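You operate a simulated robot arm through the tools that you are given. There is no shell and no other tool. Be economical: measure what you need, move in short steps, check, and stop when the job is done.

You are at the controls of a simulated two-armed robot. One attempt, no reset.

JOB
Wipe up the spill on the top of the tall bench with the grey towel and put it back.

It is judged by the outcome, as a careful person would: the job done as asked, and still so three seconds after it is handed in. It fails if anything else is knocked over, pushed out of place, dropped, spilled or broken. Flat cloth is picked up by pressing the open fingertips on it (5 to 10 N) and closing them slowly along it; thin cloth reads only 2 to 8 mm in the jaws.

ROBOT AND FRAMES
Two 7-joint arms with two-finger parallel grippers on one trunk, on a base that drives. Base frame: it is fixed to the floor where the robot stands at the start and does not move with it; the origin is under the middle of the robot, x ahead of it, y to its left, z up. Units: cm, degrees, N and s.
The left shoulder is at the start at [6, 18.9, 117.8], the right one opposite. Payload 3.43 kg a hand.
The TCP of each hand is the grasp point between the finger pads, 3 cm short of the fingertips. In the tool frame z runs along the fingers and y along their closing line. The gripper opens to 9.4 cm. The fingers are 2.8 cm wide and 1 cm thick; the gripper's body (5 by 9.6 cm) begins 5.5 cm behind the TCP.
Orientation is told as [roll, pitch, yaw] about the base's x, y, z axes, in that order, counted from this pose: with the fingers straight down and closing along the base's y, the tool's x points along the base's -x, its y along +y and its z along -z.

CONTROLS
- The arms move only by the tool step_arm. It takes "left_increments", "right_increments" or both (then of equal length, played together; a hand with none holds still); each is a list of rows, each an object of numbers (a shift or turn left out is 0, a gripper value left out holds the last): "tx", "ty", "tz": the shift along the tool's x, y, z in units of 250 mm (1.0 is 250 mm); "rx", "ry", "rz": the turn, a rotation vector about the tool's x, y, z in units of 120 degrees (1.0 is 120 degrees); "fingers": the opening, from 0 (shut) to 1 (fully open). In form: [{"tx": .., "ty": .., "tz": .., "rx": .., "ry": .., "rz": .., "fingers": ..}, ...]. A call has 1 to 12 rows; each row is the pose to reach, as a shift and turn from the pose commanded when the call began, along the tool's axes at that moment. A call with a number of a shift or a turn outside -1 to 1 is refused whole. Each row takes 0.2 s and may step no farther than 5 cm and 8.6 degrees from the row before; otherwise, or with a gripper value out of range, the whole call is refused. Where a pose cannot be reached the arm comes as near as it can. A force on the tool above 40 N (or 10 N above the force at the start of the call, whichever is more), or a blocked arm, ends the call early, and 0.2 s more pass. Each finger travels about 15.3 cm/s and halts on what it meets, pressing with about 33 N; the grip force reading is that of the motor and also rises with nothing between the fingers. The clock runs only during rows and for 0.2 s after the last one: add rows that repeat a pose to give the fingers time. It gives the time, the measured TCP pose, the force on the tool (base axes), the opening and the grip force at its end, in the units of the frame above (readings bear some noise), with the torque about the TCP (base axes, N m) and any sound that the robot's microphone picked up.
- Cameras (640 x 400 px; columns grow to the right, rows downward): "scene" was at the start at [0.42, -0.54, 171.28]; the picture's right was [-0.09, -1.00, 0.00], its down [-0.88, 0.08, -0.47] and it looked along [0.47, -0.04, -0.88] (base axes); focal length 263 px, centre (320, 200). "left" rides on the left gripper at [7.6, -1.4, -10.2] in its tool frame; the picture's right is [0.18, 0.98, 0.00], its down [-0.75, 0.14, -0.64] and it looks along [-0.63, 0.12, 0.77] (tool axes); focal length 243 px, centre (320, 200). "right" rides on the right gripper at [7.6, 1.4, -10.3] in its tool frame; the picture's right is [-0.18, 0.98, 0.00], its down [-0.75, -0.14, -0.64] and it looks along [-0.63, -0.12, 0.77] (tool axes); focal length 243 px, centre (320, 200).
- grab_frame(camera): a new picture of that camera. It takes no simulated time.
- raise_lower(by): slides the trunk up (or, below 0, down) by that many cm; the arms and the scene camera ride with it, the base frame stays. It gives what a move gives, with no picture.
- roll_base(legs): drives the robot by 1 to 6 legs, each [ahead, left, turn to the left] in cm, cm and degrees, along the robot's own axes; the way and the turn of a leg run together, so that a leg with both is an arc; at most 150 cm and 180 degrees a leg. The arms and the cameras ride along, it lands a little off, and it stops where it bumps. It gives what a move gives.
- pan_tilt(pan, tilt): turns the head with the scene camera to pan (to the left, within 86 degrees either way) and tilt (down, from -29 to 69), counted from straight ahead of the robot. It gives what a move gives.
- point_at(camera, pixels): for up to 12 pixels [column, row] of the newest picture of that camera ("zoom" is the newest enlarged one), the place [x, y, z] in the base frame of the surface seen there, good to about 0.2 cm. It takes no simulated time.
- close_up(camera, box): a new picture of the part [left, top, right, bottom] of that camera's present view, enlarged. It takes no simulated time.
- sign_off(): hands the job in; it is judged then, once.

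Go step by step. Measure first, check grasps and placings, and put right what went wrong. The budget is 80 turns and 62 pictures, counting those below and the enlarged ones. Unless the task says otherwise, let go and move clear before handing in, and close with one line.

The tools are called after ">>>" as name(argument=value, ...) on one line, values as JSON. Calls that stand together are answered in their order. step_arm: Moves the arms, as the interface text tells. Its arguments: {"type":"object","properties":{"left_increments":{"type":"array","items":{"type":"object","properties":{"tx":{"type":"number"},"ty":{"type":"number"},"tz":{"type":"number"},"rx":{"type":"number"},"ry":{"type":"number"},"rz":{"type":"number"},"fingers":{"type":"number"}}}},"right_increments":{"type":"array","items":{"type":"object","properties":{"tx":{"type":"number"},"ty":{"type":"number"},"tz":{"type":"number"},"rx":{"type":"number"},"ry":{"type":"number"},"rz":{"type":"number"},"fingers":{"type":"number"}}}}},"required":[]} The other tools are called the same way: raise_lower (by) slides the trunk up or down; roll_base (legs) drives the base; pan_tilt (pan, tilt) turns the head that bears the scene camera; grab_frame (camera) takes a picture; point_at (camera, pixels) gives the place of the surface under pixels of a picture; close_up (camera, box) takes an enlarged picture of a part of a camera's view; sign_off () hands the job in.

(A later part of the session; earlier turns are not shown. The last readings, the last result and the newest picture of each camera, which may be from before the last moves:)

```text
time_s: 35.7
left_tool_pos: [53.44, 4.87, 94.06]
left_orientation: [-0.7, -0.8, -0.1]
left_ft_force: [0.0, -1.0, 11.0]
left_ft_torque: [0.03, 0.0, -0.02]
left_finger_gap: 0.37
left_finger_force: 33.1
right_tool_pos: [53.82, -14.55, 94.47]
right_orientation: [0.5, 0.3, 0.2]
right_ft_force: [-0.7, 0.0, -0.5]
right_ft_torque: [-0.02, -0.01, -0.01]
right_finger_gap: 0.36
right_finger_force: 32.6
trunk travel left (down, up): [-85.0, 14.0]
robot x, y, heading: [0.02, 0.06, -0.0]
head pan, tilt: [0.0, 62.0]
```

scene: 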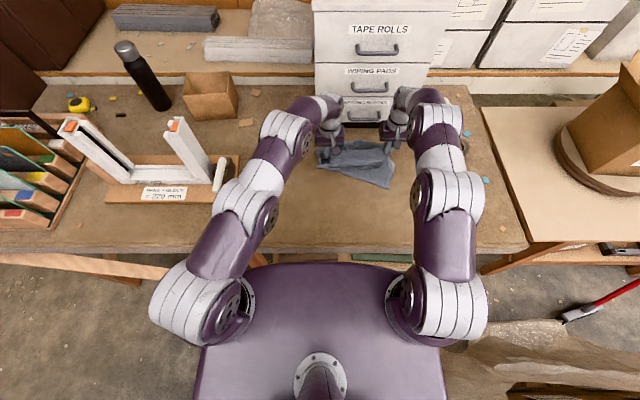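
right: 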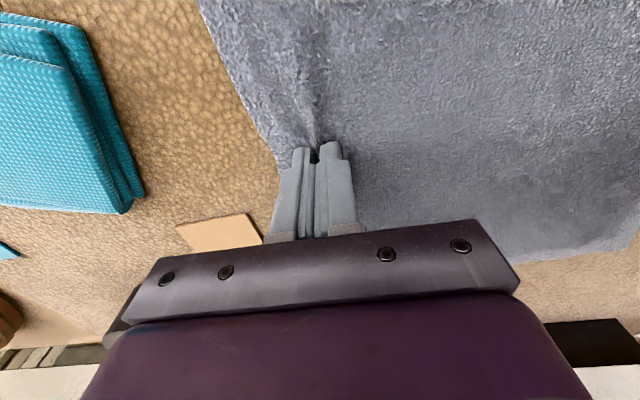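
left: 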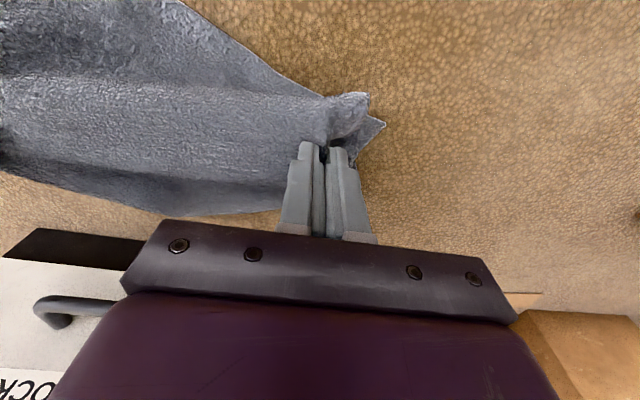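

>>> step_arm(left_increments=[{"ty": 0.15}, {"ty": 0.3}, {"ty": 0.46}, {"ty": 0.46, "tx": -0.06}, {"ty": 0.3, "tx": -0.06}, {"ty": 0.15, "tx": -0.06}, {"ty": 0.0, "tx": -0.06}, {"ty": 0.0, "tx": -0.12}, {"ty": 0.15, "tx": -0.12}, {"ty": 0.3, "tx": -0.12}, {"ty": 0.46, "tx": -0.12}, {"ty": 0.46, "tx": -0.18}], right_increments=[{"ty": 0.15}, {"ty": 0.3}, {"ty": 0.46}, {"ty": 0.46, "tx": -0.06}, {"ty": 0.3, "tx": -0.06}, {"ty": 0.15, "tx": -0.06}, {"ty": 0.0, "tx": -0.06}, {"ty": 0.0, "tx": -0.12}, {"ty": 0.15, "tx": -0.12}, {"ty": 0.3, "tx": -0.12}, {"ty": 0.46, "tx": -0.12}, {"ty": 0.46, "tx": -0.18}])

>>> step_arm(left_increments=[{"ty": -0.15}, {"ty": -0.3}, {"ty": -0.46}, {"ty": -0.46, "tx": -0.06}, {"ty": -0.3, "tx": -0.06}, {"ty": -0.15, "tx": -0.06}, {"ty": 0.0, "tx": -0.06}, {"ty": 0.0, "tx": 0.09}, {"ty": -0.15, "tx": 0.09}, {"ty": -0.3, "tx": 0.09}, {"ty": -0.46, "tx": 0.09}], right_increments=[{"ty": -0.15}, {"ty": -0.3}, {"ty": -0.46}, {"ty": -0.46, "tx": -0.06}, {"ty": -0.3, "tx": -0.06}, {"ty": -0.15, "tx": -0.06}, {"ty": 0.0, "tx": -0.06}, {"ty": 0.0, "tx": 0.09}, {"ty": -0.15, "tx": 0.09}, {"ty": -0.3, "tx": 0.09}, {"ty": -0.46, "tx": 0.09}])

```text
time_s: 38.3
left_tool_pos: [57.97, 16.4, 93.89]
left_orientation: [-0.6, -0.6, -0.1]
left_ft_force: [-1.7, 0.8, 4.1]
left_ft_torque: [0.03, 0.12, -0.02]
left_finger_gap: 0.39
left_finger_force: 32.7
right_tool_pos: [58.23, -3.03, 94.49]
right_orientation: [0.5, 0.4, 0.1]
right_ft_force: [-0.3, 2.0, 0.3]
right_ft_torque: [0.01, 0.03, 0.01]
right_finger_gap: 0.38
right_finger_force: 33.3
trunk travel left (down, up): [-85.0, 14.0]
robot x, y, heading: [-0.09, -0.08, 0.1]
head pan, tilt: [0.0, 62.0]
```

```text
time_s: 40.7
left_tool_pos: [55.49, 4.72, 93.95]
left_orientation: [-0.5, -0.5, 0.1]
left_ft_force: [-0.4, 2.6, 3.8]
left_ft_torque: [0.06, 0.05, -0.03]
left_finger_gap: 0.33
left_finger_force: 32.4
right_tool_pos: [56.01, -14.62, 94.51]
right_orientation: [0.6, 0.4, 0.1]
right_ft_force: [0.3, 0.4, -0.4]
right_ft_torque: [0.03, -0.03, 0.01]
right_finger_gap: 0.37
right_finger_force: 33.5
trunk travel left (down, up): [-85.0, 14.0]
robot x, y, heading: [0.16, -0.18, 0.1]
head pan, tilt: [0.0, 62.0]
```

Now I'll lift the towel and carry it back toward its place. I'll look at both the wiped spot and the towel on the way.

>>> step_arm(left_increments=[{"tz": -0.15}, {"tz": -0.3}, {"tz": -0.45}, {"tz": -0.55, "tx": 0.1, "ty": -0.1}, {"tz": -0.55, "tx": 0.2, "ty": -0.2}, {"tz": -0.55, "tx": 0.29, "ty": -0.32}, {"tz": -0.55, "tx": 0.29, "ty": -0.45}, {"tz": -0.55, "tx": 0.29, "ty": -0.55}, {"tz": -0.55, "tx": 0.29, "ty": -0.62}], right_increments=[{"tz": -0.15}, {"tz": -0.3}, {"tz": -0.45}, {"tz": -0.55, "tx": 0.1, "ty": -0.1}, {"tz": -0.55, "tx": 0.2, "ty": -0.2}, {"tz": -0.55, "tx": 0.29, "ty": -0.32}, {"tz": -0.55, "tx": 0.29, "ty": -0.45}, {"tz": -0.55, "tx": 0.29, "ty": -0.55}, {"tz": -0.55, "tx": 0.29, "ty": -0.64}])

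>>> grab_frame(camera="left")

>>> grab_frame(camera="scene")

```text
time_s: 42.7
left_tool_pos: [48.43, -10.54, 107.94]
left_orientation: [-0.7, -0.7, 0.0]
left_ft_force: [0.0, -6.3, 0.3]
left_ft_torque: [-0.24, 0.0, -0.02]
left_finger_gap: 0.41
left_finger_force: 32.6
right_tool_pos: [48.92, -30.82, 107.97]
right_orientation: [0.5, 0.4, 0.1]
right_ft_force: [-0.2, 6.7, -0.4]
right_ft_torque: [0.21, 0.0, 0.04]
right_finger_gap: 0.34
right_finger_force: 32.8
trunk travel left (down, up): [-85.0, 14.0]
robot x, y, heading: [0.09, -0.09, 0.2]
head pan, tilt: [0.0, 62.0]
```

```text
32 pictures are left
```

left: 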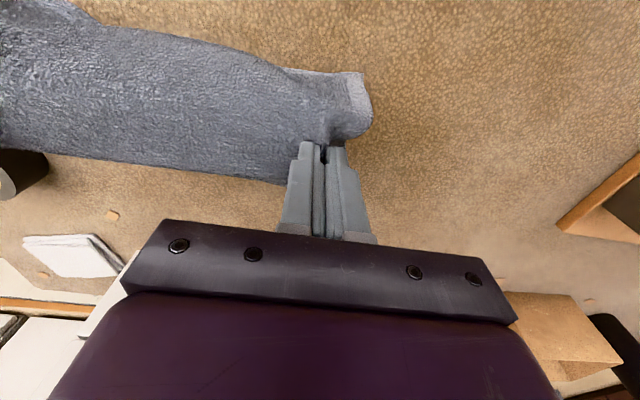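

```text
31 pictures are left
```

scene: 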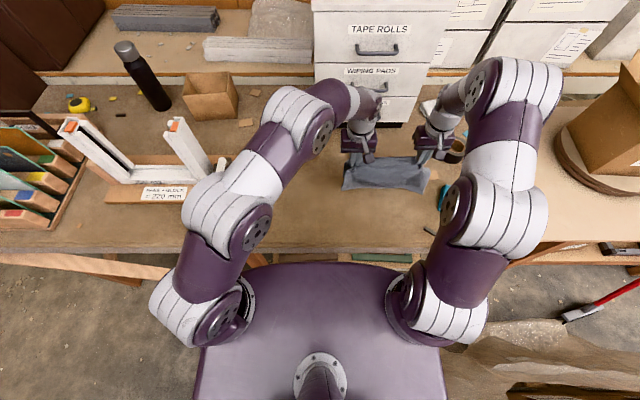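

The towel hangs freely between the hands with some tension, and the wiped area looks clean. I'll zoom in to be sure.

>>> close_up(camera="left", box=[350, 60, 606, 220])

>>> point_at(camera="zoom", pixels=[[250, 100], [400, 100], [250, 200], [400, 200], [300, 300], [450, 300]])

>>> close_up(camera="scene", box=[300, 110, 480, 222])

```text
2.50 times, centred on (478, 140) of left
```

zoom: 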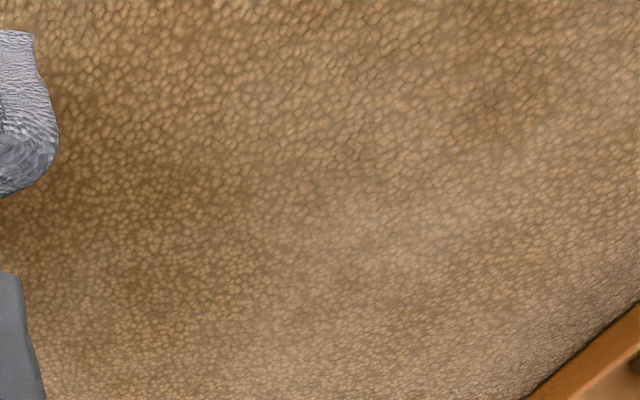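

```text
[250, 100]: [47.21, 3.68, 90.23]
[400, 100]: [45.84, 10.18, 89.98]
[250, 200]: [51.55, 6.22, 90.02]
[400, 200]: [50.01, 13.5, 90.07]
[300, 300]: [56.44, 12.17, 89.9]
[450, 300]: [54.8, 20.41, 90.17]
```

```text
3.56 times, centred on (390, 166) of scene
```

zoom: 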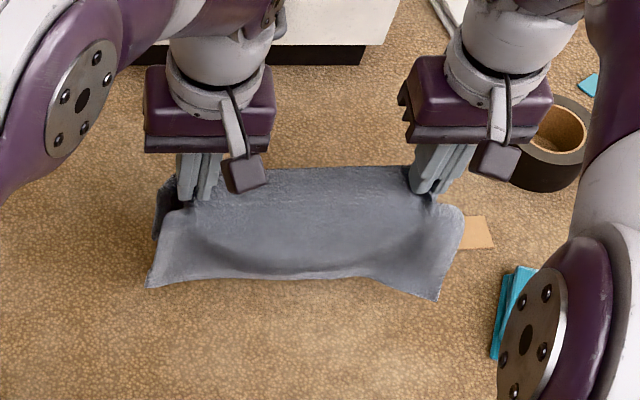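

The spill is gone, with only the surface's natural mottling left. The hands are back over the original grip spots (48,-11) and (48,-31), so I'll lower the towel straight down slowly and let the two halves spread.

>>> step_arm(left_increments=[{"tz": 0.05}, {"tz": 0.1}, {"tz": 0.15}, {"tz": 0.2}, {"tz": 0.25}, {"tz": 0.3}, {"tz": 0.35}, {"tz": 0.4}, {"tz": 0.45}, {"tz": 0.5}], right_increments=[{"tz": 0.05}, {"tz": 0.1}, {"tz": 0.15}, {"tz": 0.2}, {"tz": 0.25}, {"tz": 0.3}, {"tz": 0.35}, {"tz": 0.4}, {"tz": 0.45}, {"tz": 0.5}])

>>> close_up(camera="scene", box=[300, 110, 480, 222])

```text
time_s: 44.9
left_tool_pos: [48.52, -10.72, 95.35]
left_orientation: [-0.6, -0.6, -0.1]
left_ft_force: [0.4, -1.1, -0.1]
left_ft_torque: [-0.05, 0.04, -0.01]
left_finger_gap: 0.37
left_finger_force: 32.5
right_tool_pos: [48.84, -30.65, 95.56]
right_orientation: [0.6, 0.4, 0.1]
right_ft_force: [0.2, 2.0, 0.3]
right_ft_torque: [0.07, 0.02, 0.02]
right_finger_gap: 0.36
right_finger_force: 33.2
trunk travel left (down, up): [-85.0, 14.0]
robot x, y, heading: [-0.18, 0.44, -0.2]
head pan, tilt: [0.0, 62.0]
```

```text
3.56 times, centred on (390, 166) of scene
```

zoom: 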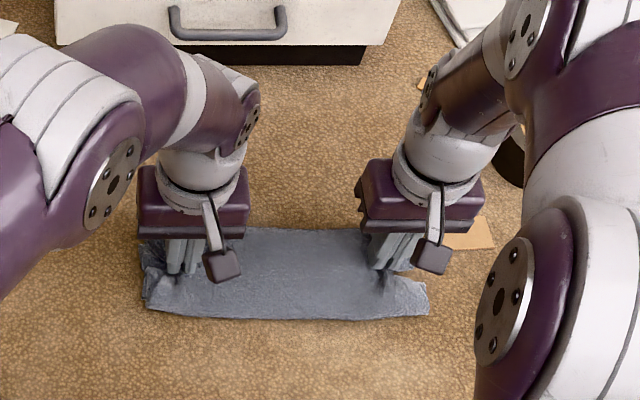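

The near half has curled a bit beneath the grips. I'll lower the last centimetre, release, lift clear and inspect.

>>> step_arm(left_increments=[{"tz": 0.03}, {"tz": 0.04}, {"tz": 0.04, "fingers": 0.2}, {"tz": 0.04, "fingers": 0.3}, {"tz": 0.04, "fingers": 0.3}, {"tz": -0.05}, {"tz": -0.2}, {"tz": -0.38}, {"tz": -0.5}], right_increments=[{"tz": 0.03}, {"tz": 0.04}, {"tz": 0.04, "fingers": 0.2}, {"tz": 0.04, "fingers": 0.3}, {"tz": 0.04, "fingers": 0.3}, {"tz": -0.05}, {"tz": -0.2}, {"tz": -0.38}, {"tz": -0.5}])

>>> close_up(camera="scene", box=[300, 110, 480, 222])

>>> grab_frame(camera="right")

>>> grab_frame(camera="left")

```text
time_s: 46.9
left_tool_pos: [48.14, -10.69, 108.23]
left_orientation: [-0.6, -0.5, -0.1]
left_ft_force: [0.3, 0.0, 0.8]
left_ft_torque: [-0.06, 0.01, 0.02]
left_finger_gap: 2.8
left_finger_force: 0.0
right_tool_pos: [48.95, -30.66, 108.22]
right_orientation: [0.5, 0.4, 0.1]
right_ft_force: [0.0, 0.3, 0.2]
right_ft_torque: [0.01, 0.02, 0.0]
right_finger_gap: 2.83
right_finger_force: 0.1
trunk travel left (down, up): [-85.0, 14.0]
robot x, y, heading: [-0.11, 0.03, 0.1]
head pan, tilt: [0.0, 62.0]
```

```text
3.56 times, centred on (390, 166) of scene
```

zoom: 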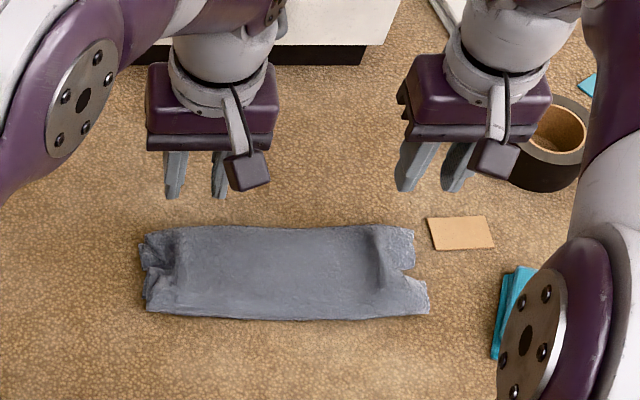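

```text
26 pictures are left
```

right: 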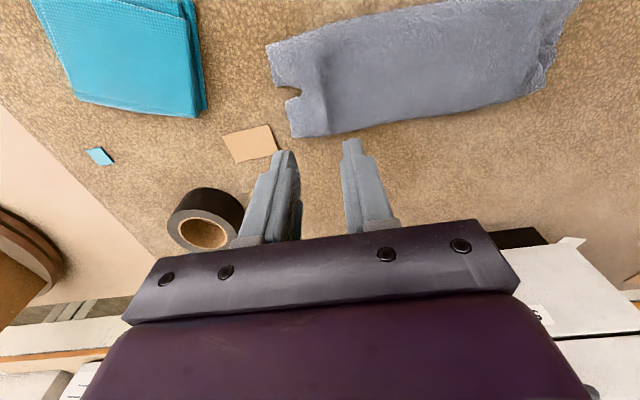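

```text
25 pictures are left
```

left: 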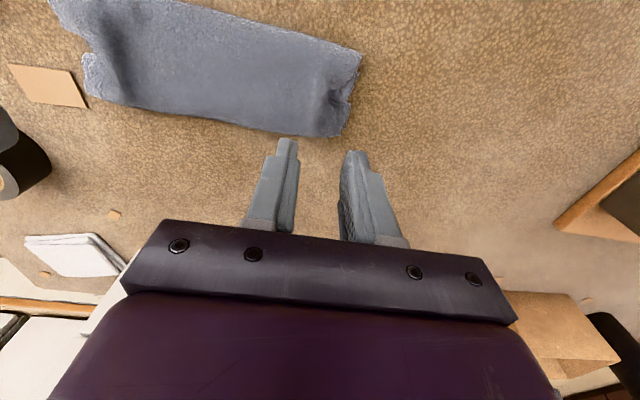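

The towel is back in its area, but it lies as a strip with both long edges folded under. I want it flat as before, so I'll regrip it near the far fold, drag it out, then pick up the near hem and lay it out fully. First I'll measure the strip and the floor clearance, because strafing right would improve the left hand's reach.

>>> point_at(camera="left", pixels=[[345, 130], [358, 55], [90, 95], [60, 25], [220, 115], [225, 20]])

>>> point_at(camera="right", pixels=[[290, 130], [270, 50], [430, 115], [420, 15], [545, 90]])

>>> grab_frame(camera="scene")

>>> point_at(camera="scene", pixels=[[500, 340], [470, 380], [560, 390], [300, 252], [420, 240], [530, 250], [480, 300], [360, 257]])

```text
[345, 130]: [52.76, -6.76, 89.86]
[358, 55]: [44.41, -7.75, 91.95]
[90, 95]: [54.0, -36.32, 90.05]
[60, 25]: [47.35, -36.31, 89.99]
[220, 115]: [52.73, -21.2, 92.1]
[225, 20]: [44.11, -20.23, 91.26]
```

```text
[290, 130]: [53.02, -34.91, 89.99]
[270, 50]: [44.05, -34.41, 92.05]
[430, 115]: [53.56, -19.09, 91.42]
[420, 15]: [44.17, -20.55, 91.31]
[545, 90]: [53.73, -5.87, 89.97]
```

```text
24 pictures are left
```

scene: 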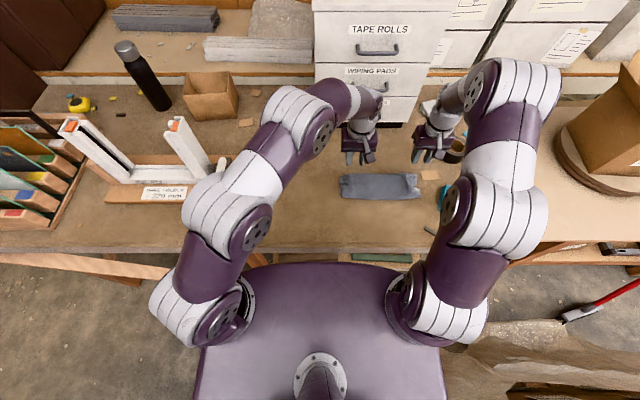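

```text
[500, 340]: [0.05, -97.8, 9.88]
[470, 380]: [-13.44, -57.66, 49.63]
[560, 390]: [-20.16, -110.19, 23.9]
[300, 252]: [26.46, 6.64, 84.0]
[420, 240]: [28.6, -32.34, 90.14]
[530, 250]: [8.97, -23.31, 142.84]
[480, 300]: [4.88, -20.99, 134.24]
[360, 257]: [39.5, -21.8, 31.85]
```

The strip spans x 44–53 and y -7 to -36. There's an object at y≈-58 to the robot's right, so I'll strafe right only 8 cm with the hands high.

>>> roll_base(legs=[[0, -8, 0]])

```text
time_s: 48.0
left_tool_pos: [48.25, -18.59, 108.18]
left_orientation: [-0.8, -0.7, 0.0]
left_ft_force: [0.0, -0.1, 0.5]
left_ft_torque: [0.0, -0.01, 0.0]
left_finger_gap: 2.83
left_finger_force: 0.0
right_tool_pos: [49.07, -38.57, 108.26]
right_orientation: [0.4, 0.3, 0.0]
right_ft_force: [-0.7, 0.0, 0.3]
right_ft_torque: [0.03, 0.01, 0.03]
right_finger_gap: 2.81
right_finger_force: 0.0
trunk travel left (down, up): [-85.0, 14.0]
robot x, y, heading: [-0.23, -7.79, 0.4]
head pan, tilt: [0.0, 62.0]
```

Next I'll position the hands over the far fold, left at (51.8,-11) and right at (51.8,-32), and lower to just above the towel.

>>> step_arm(left_increments=[{"tx": -0.05, "ty": 0.1, "tz": 0.08, "fingers": 0.4}, {"tx": -0.1, "ty": 0.2, "tz": 0.16}, {"tx": -0.142, "ty": 0.304, "tz": 0.24}, {"tx": -0.142, "ty": 0.304, "tz": 0.36}, {"tx": -0.142, "ty": 0.304, "tz": 0.46}, {"tx": -0.142, "ty": 0.304, "tz": 0.5}, {"tx": -0.142, "ty": 0.304, "tz": 0.515}], right_increments=[{"tx": -0.05, "ty": 0.1, "tz": 0.08, "fingers": 0.4}, {"tx": -0.1, "ty": 0.2, "tz": 0.16}, {"tx": -0.109, "ty": 0.263, "tz": 0.24}, {"tx": -0.109, "ty": 0.263, "tz": 0.36}, {"tx": -0.109, "ty": 0.263, "tz": 0.46}, {"tx": -0.109, "ty": 0.263, "tz": 0.5}, {"tx": -0.109, "ty": 0.263, "tz": 0.515}])

```text
time_s: 49.6
left_tool_pos: [51.95, -11.13, 95.17]
left_orientation: [-0.7, -0.7, 0.1]
left_ft_force: [0.1, -0.1, 0.0]
left_ft_torque: [-0.01, -0.01, 0.01]
left_finger_gap: 3.76
left_finger_force: 0.1
right_tool_pos: [51.72, -32.1, 95.14]
right_orientation: [0.4, 0.3, 0.2]
right_ft_force: [-0.1, 0.1, -0.7]
right_ft_torque: [0.01, -0.01, 0.02]
right_finger_gap: 3.76
right_finger_force: 0.1
trunk travel left (down, up): [-85.0, 14.0]
robot x, y, heading: [0.14, -7.97, 0.1]
head pan, tilt: [0.0, 62.0]
```

>>> step_arm(left_increments=[{"tz": 0.02}, {"tz": 0.036}, {"tz": 0.048}, {"tz": 0.048}], right_increments=[{"tz": 0.02}, {"tz": 0.036}, {"tz": 0.048}, {"tz": 0.048}])

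```text
time_s: 50.6
left_tool_pos: [51.95, -11.27, 94.02]
left_orientation: [-0.8, -0.6, 0.1]
left_ft_force: [-0.2, 0.6, 4.2]
left_ft_torque: [0.06, 0.04, -0.02]
left_finger_gap: 3.75
left_finger_force: 0.0
right_tool_pos: [51.63, -32.1, 94.2]
right_orientation: [0.5, 0.3, 0.1]
right_ft_force: [0.3, -0.9, 2.5]
right_ft_torque: [0.0, 0.02, 0.02]
right_finger_gap: 3.75
right_finger_force: 0.0
trunk travel left (down, up): [-85.0, 14.0]
robot x, y, heading: [-0.04, -8.14, -0.2]
head pan, tilt: [0.0, 62.0]
```

Contact is light, 4 N on the left and 2.5 N on the right. I'll press slightly more and close slowly.

>>> step_arm(left_increments=[{"tz": 0.01}, {"tz": 0.012, "fingers": 0.36}, {"tz": 0.012, "fingers": 0.3}, {"tz": 0.012, "fingers": 0.24}, {"tz": 0.012, "fingers": 0.18}, {"tz": 0.012, "fingers": 0.12}, {"tz": 0.012, "fingers": 0.06}, {"tz": 0.012, "fingers": 0.0}, {"tz": 0.012, "fingers": 0.0}, {"tz": 0.012, "fingers": 0.0}], right_increments=[{"tz": 0.014}, {"tz": 0.018, "fingers": 0.36}, {"tz": 0.018, "fingers": 0.3}, {"tz": 0.018, "fingers": 0.24}, {"tz": 0.018, "fingers": 0.18}, {"tz": 0.018, "fingers": 0.12}, {"tz": 0.018, "fingers": 0.06}, {"tz": 0.018, "fingers": 0.0}, {"tz": 0.018, "fingers": 0.0}, {"tz": 0.018, "fingers": 0.0}])

```text
time_s: 52.8
left_tool_pos: [52.05, -11.26, 93.85]
left_orientation: [-0.7, -0.8, 0.0]
left_ft_force: [0.9, -23.2, 9.0]
left_ft_torque: [-0.76, 0.02, 0.02]
left_finger_gap: 0.75
left_finger_force: 33.1
right_tool_pos: [51.61, -31.88, 93.65]
right_orientation: [0.4, 0.2, 0.1]
right_ft_force: [3.2, 24.9, 15.1]
right_ft_torque: [0.92, -0.01, -0.01]
right_finger_gap: 0.76
right_finger_force: 33.6
trunk travel left (down, up): [-85.0, 14.0]
robot x, y, heading: [-0.25, -7.95, 0.3]
head pan, tilt: [0.0, 62.0]
```

The gap is 0.75 cm, so both layers are caught at the far fold as I wanted. I'll slacken the 24 N tension and lift.

>>> step_arm(left_increments=[{"ty": -0.02, "tz": -0.02}, {"ty": -0.03, "tz": -0.1}, {"ty": -0.03, "tz": -0.25}, {"ty": -0.03, "tz": -0.4}, {"ty": -0.03, "tz": -0.55}, {"ty": -0.03, "tz": -0.7}, {"ty": -0.03, "tz": -0.7}], right_increments=[{"ty": 0.02, "tz": -0.02}, {"ty": 0.03, "tz": -0.1}, {"ty": 0.03, "tz": -0.25}, {"ty": 0.03, "tz": -0.4}, {"ty": 0.03, "tz": -0.55}, {"ty": 0.03, "tz": -0.7}, {"ty": 0.03, "tz": -0.7}])

>>> close_up(camera="scene", box=[270, 100, 450, 212])

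```text
time_s: 54.4
left_tool_pos: [51.76, -11.97, 111.26]
left_orientation: [-0.7, -0.5, 0.0]
left_ft_force: [0.1, -0.3, 0.5]
left_ft_torque: [0.01, -0.04, -0.02]
left_finger_gap: 0.69
left_finger_force: 33.1
right_tool_pos: [51.75, -31.26, 111.14]
right_orientation: [0.5, 0.4, 0.1]
right_ft_force: [0.8, 0.8, 0.1]
right_ft_torque: [0.02, 0.03, -0.05]
right_finger_gap: 0.69
right_finger_force: 32.8
trunk travel left (down, up): [-85.0, 14.0]
robot x, y, heading: [0.02, -8.24, -0.2]
head pan, tilt: [0.0, 62.0]
```

```text
3.56 times, centred on (360, 156) of scene
```

zoom: 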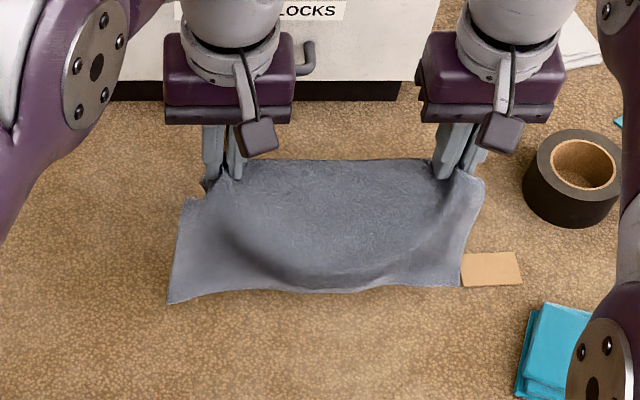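

The near part now hangs long and the far part short. I'll move back over x≈41, then lower while dragging forward so the near part trails out toward the robot.

>>> step_arm(left_increments=[{"tx": 0.15}, {"tx": 0.3}, {"tx": 0.44}, {"tx": 0.44, "tz": 0.1}, {"tx": 0.4, "tz": 0.22}, {"tx": 0.32, "tz": 0.34}, {"tx": 0.22, "tz": 0.46}, {"tx": 0.12, "tz": 0.56}, {"tx": 0.02, "tz": 0.62}, {"tx": -0.07, "tz": 0.66}, {"tx": -0.14, "tz": 0.68}, {"tx": -0.14, "tz": 0.68}], right_increments=[{"tx": 0.15}, {"tx": 0.3}, {"tx": 0.44}, {"tx": 0.44, "tz": 0.1}, {"tx": 0.4, "tz": 0.22}, {"tx": 0.32, "tz": 0.34}, {"tx": 0.22, "tz": 0.46}, {"tx": 0.12, "tz": 0.56}, {"tx": 0.02, "tz": 0.62}, {"tx": -0.07, "tz": 0.66}, {"tx": -0.14, "tz": 0.68}, {"tx": -0.14, "tz": 0.68}])

>>> close_up(camera="scene", box=[250, 100, 450, 225])

```text
time_s: 57.0
left_tool_pos: [55.4, -11.85, 94.17]
left_orientation: [-0.7, -0.5, 0.0]
left_ft_force: [-0.9, -0.5, 0.4]
left_ft_torque: [-0.02, 0.03, -0.03]
left_finger_gap: 0.68
left_finger_force: 33.4
right_tool_pos: [55.24, -31.16, 94.11]
right_orientation: [0.5, 0.3, 0.2]
right_ft_force: [-0.3, -0.8, 0.3]
right_ft_torque: [0.02, -0.03, -0.05]
right_finger_gap: 0.67
right_finger_force: 33.0
trunk travel left (down, up): [-85.0, 14.0]
robot x, y, heading: [-0.01, -7.95, 0.0]
head pan, tilt: [0.0, 62.0]
```

```text
3.20 times, centred on (350, 162) of scene
```

zoom: 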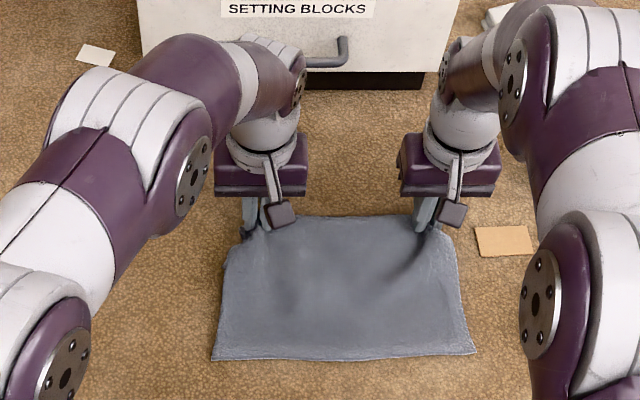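

The near part is now laid out flat toward the robot. I'll release, lift and inspect.

>>> step_arm(left_increments=[{"fingers": 0.2}, {"fingers": 0.3}, {"fingers": 0.3}, {"tz": -0.08}, {"tz": -0.25}, {"tz": -0.42}, {"tz": -0.5}], right_increments=[{"fingers": 0.2}, {"fingers": 0.3}, {"fingers": 0.3}, {"tz": -0.08}, {"tz": -0.25}, {"tz": -0.42}, {"tz": -0.5}])

>>> close_up(camera="scene", box=[250, 100, 450, 225])

>>> point_at(camera="zoom", pixels=[[214, 358], [475, 352], [340, 358], [340, 222], [250, 240], [445, 240], [340, 290]])

```text
time_s: 58.6
left_tool_pos: [55.5, -11.85, 106.75]
left_orientation: [-0.6, -0.7, -0.1]
left_ft_force: [0.5, 0.0, -0.1]
left_ft_torque: [0.02, 0.01, -0.01]
left_finger_gap: 2.82
left_finger_force: 0.3
right_tool_pos: [55.27, -31.22, 106.7]
right_orientation: [0.5, 0.4, 0.2]
right_ft_force: [0.8, 0.0, 0.1]
right_ft_torque: [0.02, 0.02, 0.01]
right_finger_gap: 2.82
right_finger_force: 0.0
trunk travel left (down, up): [-85.0, 14.0]
robot x, y, heading: [-0.09, -8.07, 0.1]
head pan, tilt: [0.0, 62.0]
```

```text
3.20 times, centred on (350, 162) of scene
```

zoom: 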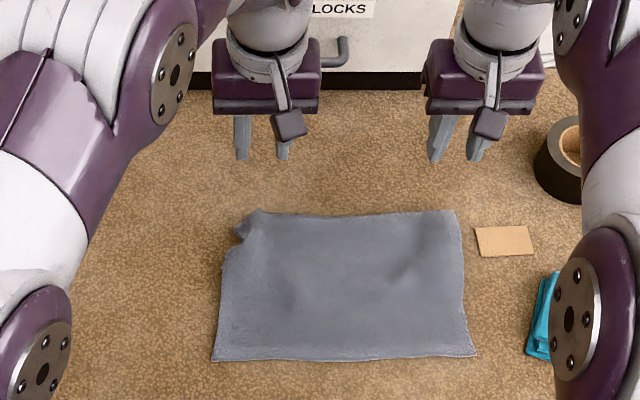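

```text
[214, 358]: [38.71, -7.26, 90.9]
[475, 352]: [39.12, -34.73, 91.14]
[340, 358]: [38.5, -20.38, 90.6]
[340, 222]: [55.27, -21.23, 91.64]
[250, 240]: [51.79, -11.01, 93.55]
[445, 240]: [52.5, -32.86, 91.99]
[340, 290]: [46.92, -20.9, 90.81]
```

The near hem is at x≈38.7 as a single layer, and about 10 cm is still tucked under at the far end. I'll grip the near hem's corners at x≈40.4.

>>> step_arm(left_increments=[{"tx": 0.15, "ty": 0.01, "fingers": 0.4}, {"tx": 0.3, "ty": 0.02}, {"tx": 0.45, "ty": 0.03}, {"tx": 0.604, "ty": 0.034}, {"tx": 0.604, "ty": 0.034, "tz": 0.15}, {"tx": 0.604, "ty": 0.034, "tz": 0.3}, {"tx": 0.604, "ty": 0.034, "tz": 0.45}, {"tx": 0.604, "ty": 0.034, "tz": 0.51}], right_increments=[{"tx": 0.15, "fingers": 0.4}, {"tx": 0.3}, {"tx": 0.45}, {"tx": 0.595}, {"tx": 0.595, "tz": 0.15}, {"tx": 0.595, "tz": 0.3}, {"tx": 0.595, "tz": 0.45}, {"tx": 0.595, "tz": 0.51}])

>>> grab_frame(camera="right")

```text
time_s: 60.4
left_tool_pos: [40.46, -11.15, 93.79]
left_orientation: [-0.5, -0.5, 0.1]
left_ft_force: [0.2, -0.3, 0.2]
left_ft_torque: [0.0, 0.02, 0.04]
left_finger_gap: 3.75
left_finger_force: 0.1
right_tool_pos: [40.49, -31.28, 93.98]
right_orientation: [0.5, 0.5, 0.2]
right_ft_force: [0.8, -0.6, 0.3]
right_ft_torque: [0.02, -0.01, 0.01]
right_finger_gap: 3.78
right_finger_force: 0.0
trunk travel left (down, up): [-85.0, 14.0]
robot x, y, heading: [-0.25, -7.71, 0.2]
head pan, tilt: [0.0, 62.0]
```

```text
20 pictures are left
```

right: 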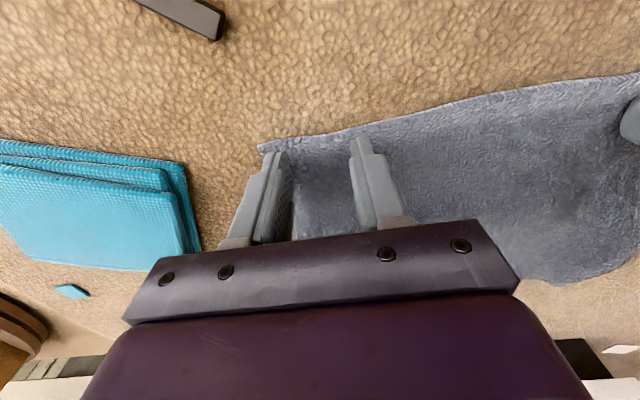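

The fingertips are over the hem. I'll lower to contact.

>>> step_arm(left_increments=[{"tz": 0.01}, {"tz": 0.018}, {"tz": 0.018}], right_increments=[{"tz": 0.014}, {"tz": 0.024}, {"tz": 0.024}])

```text
time_s: 61.2
left_tool_pos: [40.32, -11.23, 93.5]
left_orientation: [-0.7, -0.6, 0.0]
left_ft_force: [-1.9, 0.6, 5.3]
left_ft_torque: [0.04, 0.05, -0.05]
left_finger_gap: 3.78
left_finger_force: 0.1
right_tool_pos: [40.28, -31.02, 93.38]
right_orientation: [0.5, 0.2, 0.1]
right_ft_force: [-0.4, 1.0, 4.0]
right_ft_torque: [-0.02, 0.02, 0.0]
right_finger_gap: 3.74
right_finger_force: 0.1
trunk travel left (down, up): [-85.0, 14.0]
robot x, y, heading: [0.15, -7.61, 0.1]
head pan, tilt: [0.0, 62.0]
```

>>> step_arm(left_increments=[{"tz": 0.004}, {"tz": 0.004, "fingers": 0.34}, {"tz": 0.003, "fingers": 0.28}, {"tz": 0.003, "fingers": 0.22}, {"tz": 0.003, "fingers": 0.16}, {"tz": 0.003, "fingers": 0.1}, {"tz": 0.003, "fingers": 0.05}, {"tz": 0.003, "fingers": 0.0}, {"tz": 0.003, "fingers": 0.0}, {"tz": 0.003, "fingers": 0.0}], right_increments=[{"tz": 0.005}, {"tz": 0.005, "fingers": 0.34}, {"tz": 0.004, "fingers": 0.28}, {"tz": 0.004, "fingers": 0.22}, {"tz": 0.004, "fingers": 0.16}, {"tz": 0.004, "fingers": 0.1}, {"tz": 0.004, "fingers": 0.05}, {"tz": 0.004, "fingers": 0.0}, {"tz": 0.004, "fingers": 0.0}, {"tz": 0.004, "fingers": 0.0}])

```text
time_s: 63.4
left_tool_pos: [40.2, -11.24, 93.44]
left_orientation: [-0.8, -0.6, -0.1]
left_ft_force: [-0.1, -10.9, 5.3]
left_ft_torque: [-0.36, 0.02, -0.01]
left_finger_gap: 0.39
left_finger_force: 33.4
right_tool_pos: [40.13, -31.29, 93.35]
right_orientation: [0.4, 0.3, 0.1]
right_ft_force: [1.0, 10.9, 14.6]
right_ft_torque: [0.27, -0.05, 0.07]
right_finger_gap: 0.39
right_finger_force: 33.1
trunk travel left (down, up): [-85.0, 14.0]
robot x, y, heading: [-0.02, -8.59, 0.1]
head pan, tilt: [0.0, 62.0]
```

Both hands hold the single-layer hem at 0.39 cm. I'll lift up and forward so the towel unrolls to a full hang.

>>> step_arm(left_increments=[{"ty": -0.01, "tz": -0.12}, {"ty": -0.01, "tz": -0.25, "tx": -0.04}, {"ty": -0.01, "tz": -0.38, "tx": -0.1}, {"ty": -0.01, "tz": -0.51, "tx": -0.18}, {"ty": -0.01, "tz": -0.64, "tx": -0.26}, {"ty": -0.01, "tz": -0.77, "tx": -0.34}, {"ty": -0.01, "tz": -0.89, "tx": -0.42}, {"ty": -0.01, "tz": -0.98, "tx": -0.48}, {"ty": -0.01, "tz": -0.98, "tx": -0.48}], right_increments=[{"ty": 0.01, "tz": -0.12}, {"ty": 0.01, "tz": -0.25, "tx": -0.04}, {"ty": 0.01, "tz": -0.38, "tx": -0.1}, {"ty": 0.01, "tz": -0.51, "tx": -0.18}, {"ty": 0.01, "tz": -0.64, "tx": -0.26}, {"ty": 0.01, "tz": -0.77, "tx": -0.34}, {"ty": 0.01, "tz": -0.89, "tx": -0.42}, {"ty": 0.01, "tz": -0.98, "tx": -0.48}, {"ty": 0.01, "tz": -0.98, "tx": -0.48}])

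>>> grab_frame(camera="scene")

>>> grab_frame(camera="left")

```text
time_s: 65.4
left_tool_pos: [50.25, -10.54, 115.8]
left_orientation: [-0.8, -0.7, -0.1]
left_ft_force: [4.0, -26.6, 1.7]
left_ft_torque: [-0.82, -0.08, 0.05]
left_finger_gap: 0.41
left_finger_force: 33.3
left hand out of reach, approached as far as the arm can: row 7, 8, 9
right_tool_pos: [52.05, -31.13, 117.37]
right_orientation: [0.6, 0.5, 0.1]
right_ft_force: [-3.2, 26.1, -2.7]
right_ft_torque: [0.83, 0.12, 0.24]
right_finger_gap: 0.38
right_finger_force: 32.5
right hand out of reach, approached as far as the arm can: row 8, 9
trunk travel left (down, up): [-85.0, 14.0]
robot x, y, heading: [0.44, -8.1, -0.3]
head pan, tilt: [0.0, 62.0]
```

```text
19 pictures are left
```

scene: 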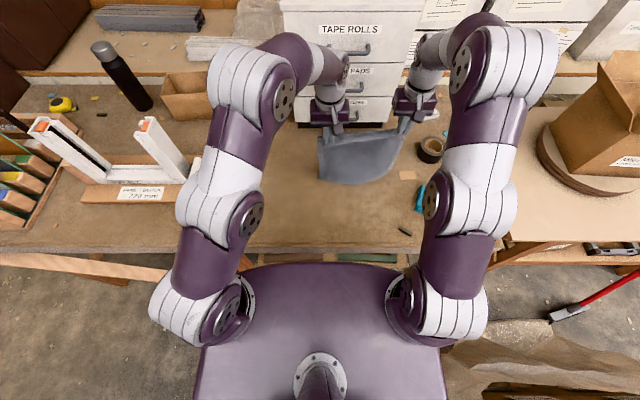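

```text
18 pictures are left
```

left: 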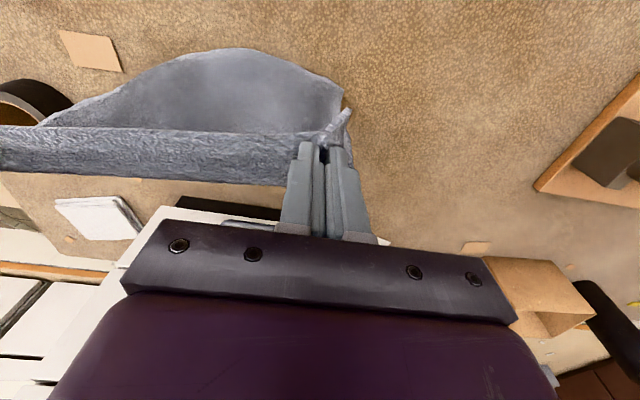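

The towel hangs fully open, but the left hand is at its reach limit at this height and the towel is tensioned to 26 N. I'll first bring both hands back slightly to relax it. Then I'll raise the trunk for better forward reach.

>>> step_arm(left_increments=[{"tx": 0.08, "tz": 0.08}, {"tx": 0.12, "tz": 0.1}, {"tx": 0.12, "tz": 0.1}], right_increments=[{"tx": 0.08, "tz": 0.08, "ty": 0.02}, {"tx": 0.12, "tz": 0.1, "ty": 0.02}, {"tx": 0.12, "tz": 0.1, "ty": 0.02}])

>>> raise_lower(by=13)

```text
time_s: 66.2
left_tool_pos: [47.48, -10.48, 113.12]
left_orientation: [-0.6, -0.6, 0.0]
left_ft_force: [2.7, -20.9, 2.4]
left_ft_torque: [-0.63, -0.05, 0.01]
left_finger_gap: 0.4
left_finger_force: 32.7
right_tool_pos: [49.17, -30.64, 114.84]
right_orientation: [0.5, 0.4, 0.0]
right_ft_force: [-2.9, 20.2, -2.2]
right_ft_torque: [0.63, 0.09, 0.19]
right_finger_gap: 0.4
right_finger_force: 32.8
trunk travel left (down, up): [-85.0, 14.0]
robot x, y, heading: [0.17, -8.02, 0.0]
head pan, tilt: [0.0, 62.0]
```

```text
time_s: 67.8
left_tool_pos: [47.44, -10.58, 126.12]
left_orientation: [-0.7, -0.6, 0.1]
left_ft_force: [1.5, -19.9, 1.6]
left_ft_torque: [-0.61, -0.09, 0.03]
left_finger_gap: 0.42
left_finger_force: 33.1
right_tool_pos: [49.06, -30.65, 128.05]
right_orientation: [0.6, 0.4, 0.1]
right_ft_force: [-1.7, 18.1, -3.2]
right_ft_torque: [0.59, 0.09, 0.15]
right_finger_gap: 0.38
right_finger_force: 32.8
trunk travel left (down, up): [-98.0, 1.0]
robot x, y, heading: [0.1, -8.29, 0.1]
head pan, tilt: [0.0, 62.0]
```

I'll level the hands and bring both to x≈55, z≈121 with a little slack, so the hanging far hem sits just above the bench.

>>> step_arm(left_increments=[{"tx": -0.04, "ty": -0.02, "tz": 0.05}, {"tx": -0.1, "ty": -0.024, "tz": 0.1}, {"tx": -0.17, "ty": -0.024, "tz": 0.15}, {"tx": -0.24, "ty": -0.024, "tz": 0.205}, {"tx": -0.302, "ty": -0.024, "tz": 0.205}, {"tx": -0.302, "ty": -0.024, "tz": 0.205}, {"tx": -0.302, "ty": -0.024, "tz": 0.205}], right_increments=[{"tx": -0.02, "ty": 0.005, "tz": 0.12}, {"tx": -0.05, "ty": 0.005, "tz": 0.18}, {"tx": -0.11, "ty": 0.005, "tz": 0.23}, {"tx": -0.18, "ty": 0.005, "tz": 0.282}, {"tx": -0.238, "ty": 0.005, "tz": 0.282}, {"tx": -0.238, "ty": 0.005, "tz": 0.282}, {"tx": -0.238, "ty": 0.005, "tz": 0.282}])

>>> grab_frame(camera="scene")

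```text
time_s: 69.3
left_tool_pos: [54.92, -11.22, 121.12]
left_orientation: [-0.6, -0.6, 0.0]
left_ft_force: [0.7, -3.8, -0.8]
left_ft_torque: [-0.09, 0.01, -0.01]
left_finger_gap: 0.37
left_finger_force: 33.4
right_tool_pos: [55.06, -30.69, 121.0]
right_orientation: [0.5, 0.4, 0.0]
right_ft_force: [-0.8, 3.8, 0.6]
right_ft_torque: [0.09, 0.02, 0.05]
right_finger_gap: 0.36
right_finger_force: 32.6
trunk travel left (down, up): [-98.0, 1.0]
robot x, y, heading: [0.22, -7.99, -0.3]
head pan, tilt: [0.0, 62.0]
```

```text
17 pictures are left
```

scene: 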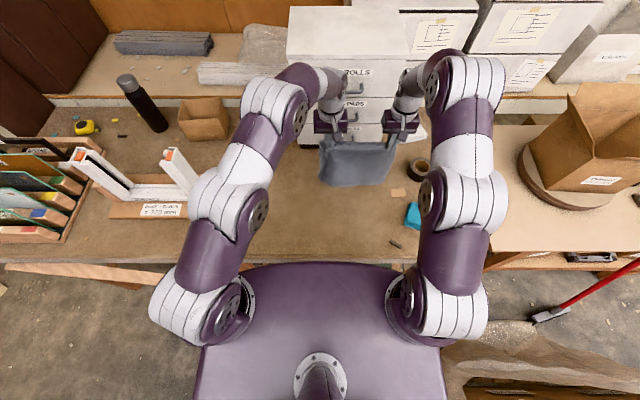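

>>> point_at(camera="scene", pixels=[[325, 178], [355, 184], [390, 178], [355, 165], [360, 148]])

>>> step_arm(left_increments=[{"tx": -0.06}, {"tx": -0.12}, {"tx": -0.12}], right_increments=[{"tx": -0.06}, {"tx": -0.12}, {"tx": -0.12}])

```text
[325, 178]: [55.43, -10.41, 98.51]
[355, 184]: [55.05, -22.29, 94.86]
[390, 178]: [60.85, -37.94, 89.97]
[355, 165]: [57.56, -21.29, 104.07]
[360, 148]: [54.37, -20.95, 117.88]
```

```text
time_s: 70.2
left_tool_pos: [56.03, -10.37, 120.53]
left_orientation: [-0.8, -0.7, 0.0]
left_ft_force: [3.1, -17.8, 0.3]
left_ft_torque: [-0.55, -0.07, -0.01]
left_finger_gap: 0.43
left_finger_force: 33.4
left hand out of reach, approached as far as the arm can: row 1, 2, 3
right_tool_pos: [57.89, -30.52, 120.8]
right_orientation: [0.6, 0.2, 0.2]
right_ft_force: [-2.6, 18.1, 0.2]
right_ft_torque: [0.57, 0.11, 0.17]
right_finger_gap: 0.38
right_finger_force: 32.4
trunk travel left (down, up): [-98.0, 1.0]
robot x, y, heading: [-0.19, -8.45, 0.1]
head pan, tilt: [0.0, 62.0]
```

The reach limit with the hands vertical is x≈56, so I'll tilt both grippers 30° forward, tips toward +x. That gains the last few centimetres, letting the far hem land at x≈61.

>>> step_arm(left_increments=[{"tx": 0.12, "ry": -0.06}, {"tx": 0.12, "ry": -0.12}, {"tx": 0.12, "ry": -0.18}, {"tx": 0.1, "ry": -0.24}, {"tx": 0.0, "ry": -0.28}, {"tx": -0.06, "ry": -0.28}, {"tx": -0.12, "ry": -0.28}, {"tx": -0.12, "ry": -0.28}], right_increments=[{"tx": 0.12, "ry": -0.06}, {"tx": 0.12, "ry": -0.12}, {"tx": 0.12, "ry": -0.18}, {"tx": 0.1, "ry": -0.24}, {"tx": 0.0, "ry": -0.28}, {"tx": -0.06, "ry": -0.28}, {"tx": -0.12, "ry": -0.28}, {"tx": -0.12, "ry": -0.28}])

>>> grab_frame(camera="scene")

>>> point_at(camera="scene", pixels=[[330, 172], [355, 178], [380, 172], [355, 162], [360, 148], [355, 170]])

```text
time_s: 72.0
left_tool_pos: [59.12, -10.17, 120.38]
left_orientation: [-0.8, -34.3, 0.4]
left_ft_force: [2.5, -19.2, 0.3]
left_ft_torque: [-0.49, -0.06, -0.29]
left_finger_gap: 0.39
left_finger_force: 33.4
right_tool_pos: [60.87, -30.44, 120.91]
right_orientation: [0.5, -33.4, -0.2]
right_ft_force: [-1.9, 18.7, -1.5]
right_ft_torque: [0.39, 0.1, 0.44]
right_finger_gap: 0.37
right_finger_force: 33.1
trunk travel left (down, up): [-98.0, 1.0]
robot x, y, heading: [-0.64, -8.06, -0.2]
head pan, tilt: [0.0, 62.0]
```

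```text
16 pictures are left
```

scene: 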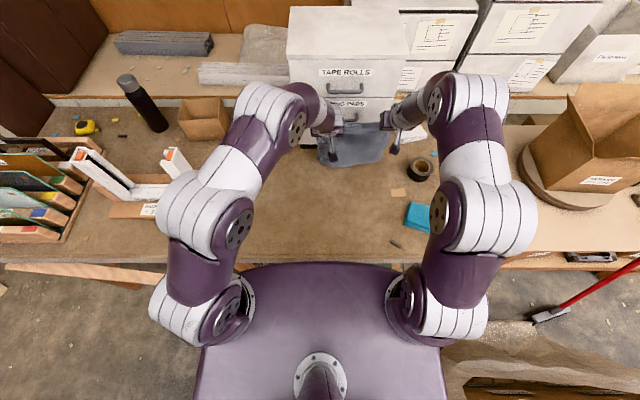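

```text
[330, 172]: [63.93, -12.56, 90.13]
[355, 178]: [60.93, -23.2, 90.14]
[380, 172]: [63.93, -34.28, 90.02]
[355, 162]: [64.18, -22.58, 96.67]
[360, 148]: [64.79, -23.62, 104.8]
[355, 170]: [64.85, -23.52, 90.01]
```

The far hem now hangs at x≈62–64 just above the bench. Next I'll lay the towel down along an arc, settling the hem at x≈61 and moving back toward the robot while the hands return to vertical. This first call covers the first half of the arc.

>>> step_arm(left_increments=[{"tx": 0.0225, "ty": -0.02, "tz": 0.0476}, {"tx": 0.0225, "ty": -0.03, "tz": 0.0476}, {"tx": 0.135, "ty": -0.03, "tz": -0.0236, "ry": 0.05}, {"tx": 0.257, "ty": -0.03, "tz": -0.076, "ry": 0.1}, {"tx": 0.385, "ty": -0.03, "tz": -0.107, "ry": 0.158}, {"tx": 0.514, "ty": -0.03, "tz": -0.116, "ry": 0.225}, {"tx": 0.646, "ty": -0.03, "tz": -0.103, "ry": 0.283}], right_increments=[{"tx": 0.0925, "tz": 0.0246}, {"tx": 0.0925, "tz": 0.0246}, {"tx": 0.205, "tz": -0.0466, "ry": 0.05}, {"tx": 0.327, "tz": -0.099, "ry": 0.1}, {"tx": 0.455, "tz": -0.13, "ry": 0.155}, {"tx": 0.584, "tz": -0.139, "ry": 0.22}, {"tx": 0.716, "tz": -0.126, "ry": 0.278}])

>>> grab_frame(camera="scene")

```text
time_s: 73.5
left_tool_pos: [44.46, -10.93, 113.48]
left_orientation: [-0.7, -0.1, 0.0]
left_ft_force: [-0.6, -2.5, -0.7]
left_ft_torque: [-0.07, 0.01, 0.07]
left_finger_gap: 0.37
left_finger_force: 32.7
right_tool_pos: [44.54, -30.58, 113.88]
right_orientation: [0.6, 0.2, 0.1]
right_ft_force: [0.2, 4.0, 0.5]
right_ft_torque: [0.13, -0.01, 0.05]
right_finger_gap: 0.34
right_finger_force: 33.1
trunk travel left (down, up): [-98.0, 1.0]
robot x, y, heading: [0.38, -8.45, 0.1]
head pan, tilt: [0.0, 62.0]
```

```text
15 pictures are left
```

scene: 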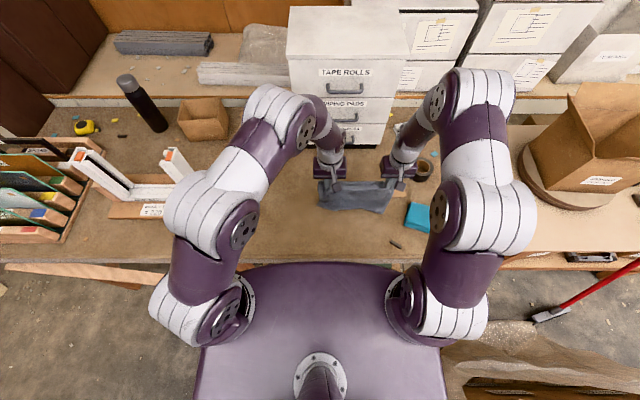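

>>> point_at(camera="scene", pixels=[[325, 205], [355, 210], [388, 208], [355, 195], [355, 185], [360, 180]])

>>> close_up(camera="left", box=[0, 0, 400, 250])

```text
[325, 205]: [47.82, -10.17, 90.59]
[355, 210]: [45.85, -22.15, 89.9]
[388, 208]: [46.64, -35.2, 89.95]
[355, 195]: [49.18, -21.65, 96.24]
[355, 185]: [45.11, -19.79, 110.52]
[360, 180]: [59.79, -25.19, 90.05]
```

```text
1.60 times, centred on (200, 125) of left
```

zoom: 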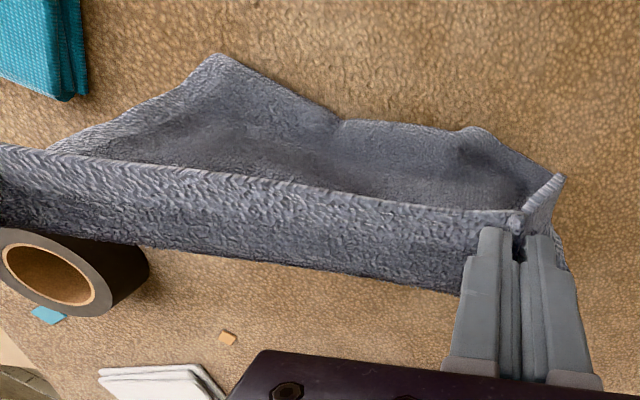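

The hem slid along with the hands because too little cloth was resting on the bench. I'll go back out to x≈59 and repeat the lay with a steeper descent, so more cloth rests and anchors first.

>>> step_arm(left_increments=[{"tz": -0.18}, {"tz": -0.34}, {"tx": -0.15, "tz": -0.34, "ry": -0.05}, {"tx": -0.3, "tz": -0.33, "ry": -0.12}, {"tx": -0.44, "tz": -0.32, "ry": -0.19}, {"tx": -0.55, "tz": -0.3, "ry": -0.25}, {"tx": -0.58, "tz": -0.29, "ry": -0.286}, {"tx": -0.58, "tz": -0.29, "ry": -0.286}, {"tx": -0.58, "tz": -0.29, "ry": -0.286}, {"tx": -0.58, "tz": -0.29, "ry": -0.286}], right_increments=[{"tz": -0.17}, {"tz": -0.325}, {"tx": -0.15, "tz": -0.325, "ry": -0.05}, {"tx": -0.3, "tz": -0.315, "ry": -0.12}, {"tx": -0.44, "tz": -0.305, "ry": -0.19}, {"tx": -0.55, "tz": -0.285, "ry": -0.25}, {"tx": -0.576, "tz": -0.275, "ry": -0.286}, {"tx": -0.576, "tz": -0.275, "ry": -0.286}, {"tx": -0.576, "tz": -0.275, "ry": -0.286}, {"tx": -0.576, "tz": -0.275, "ry": -0.286}])

```text
time_s: 75.8
left_tool_pos: [58.64, -10.97, 120.64]
left_orientation: [-0.8, -34.5, 0.4]
left_ft_force: [0.0, -3.3, -1.0]
left_ft_torque: [-0.08, 0.01, -0.04]
left_finger_gap: 0.33
left_finger_force: 33.0
right_tool_pos: [58.87, -30.56, 120.44]
right_orientation: [0.6, -34.3, -0.2]
right_ft_force: [-0.6, 3.0, 1.0]
right_ft_torque: [0.09, 0.01, 0.09]
right_finger_gap: 0.34
right_finger_force: 33.2
trunk travel left (down, up): [-98.0, 1.0]
robot x, y, heading: [0.1, -7.98, -0.0]
head pan, tilt: [0.0, 62.0]
```

>>> step_arm(left_increments=[{"tx": 0.0917, "tz": 0.107}, {"tx": 0.2145, "tz": 0.2176}, {"tx": 0.3427, "tz": 0.3}, {"tx": 0.476, "tz": 0.355}, {"tx": 0.615, "tz": 0.382}, {"tx": 0.771, "tz": 0.398}], right_increments=[{"tx": 0.0917, "tz": 0.107}, {"tx": 0.2145, "tz": 0.2176}, {"tx": 0.3427, "tz": 0.3}, {"tx": 0.476, "tz": 0.355}, {"tx": 0.615, "tz": 0.382}, {"tx": 0.771, "tz": 0.398}])

>>> close_up(camera="scene", box=[260, 110, 460, 235])

>>> grab_frame(camera="left")

```text
time_s: 77.2
left_tool_pos: [48.58, -11.25, 101.52]
left_orientation: [-0.6, -34.6, 0.4]
left_ft_force: [0.4, 0.4, -0.4]
left_ft_torque: [0.06, 0.0, 0.0]
left_finger_gap: 0.33
left_finger_force: 33.0
left hand out of reach, approached as far as the arm can: row 6
right_tool_pos: [48.35, -30.24, 101.64]
right_orientation: [0.7, -34.2, 0.1]
right_ft_force: [0.6, -0.9, -0.2]
right_ft_torque: [0.02, -0.01, 0.07]
right_finger_gap: 0.36
right_finger_force: 32.3
right hand out of reach, approached as far as the arm can: row 4, 5
trunk travel left (down, up): [-98.0, 1.0]
robot x, y, heading: [-0.17, -8.21, -0.0]
head pan, tilt: [0.0, 62.0]
```

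```text
3.20 times, centred on (360, 172) of scene
```

zoom: 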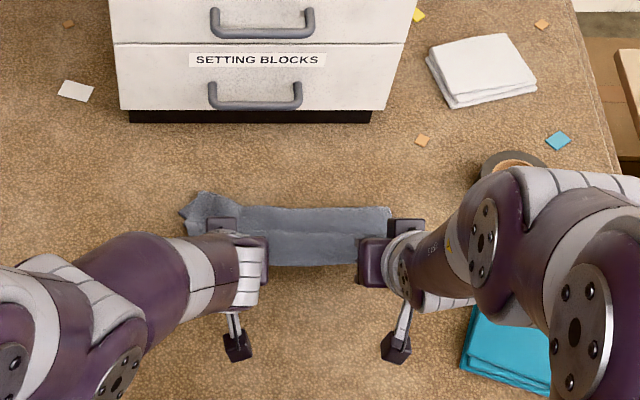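

```text
12 pictures are left
```

left: 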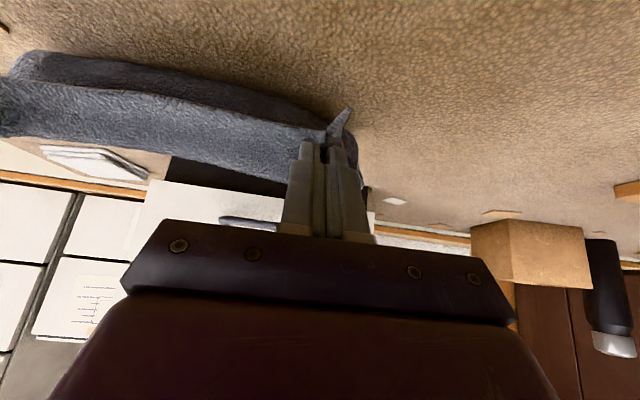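

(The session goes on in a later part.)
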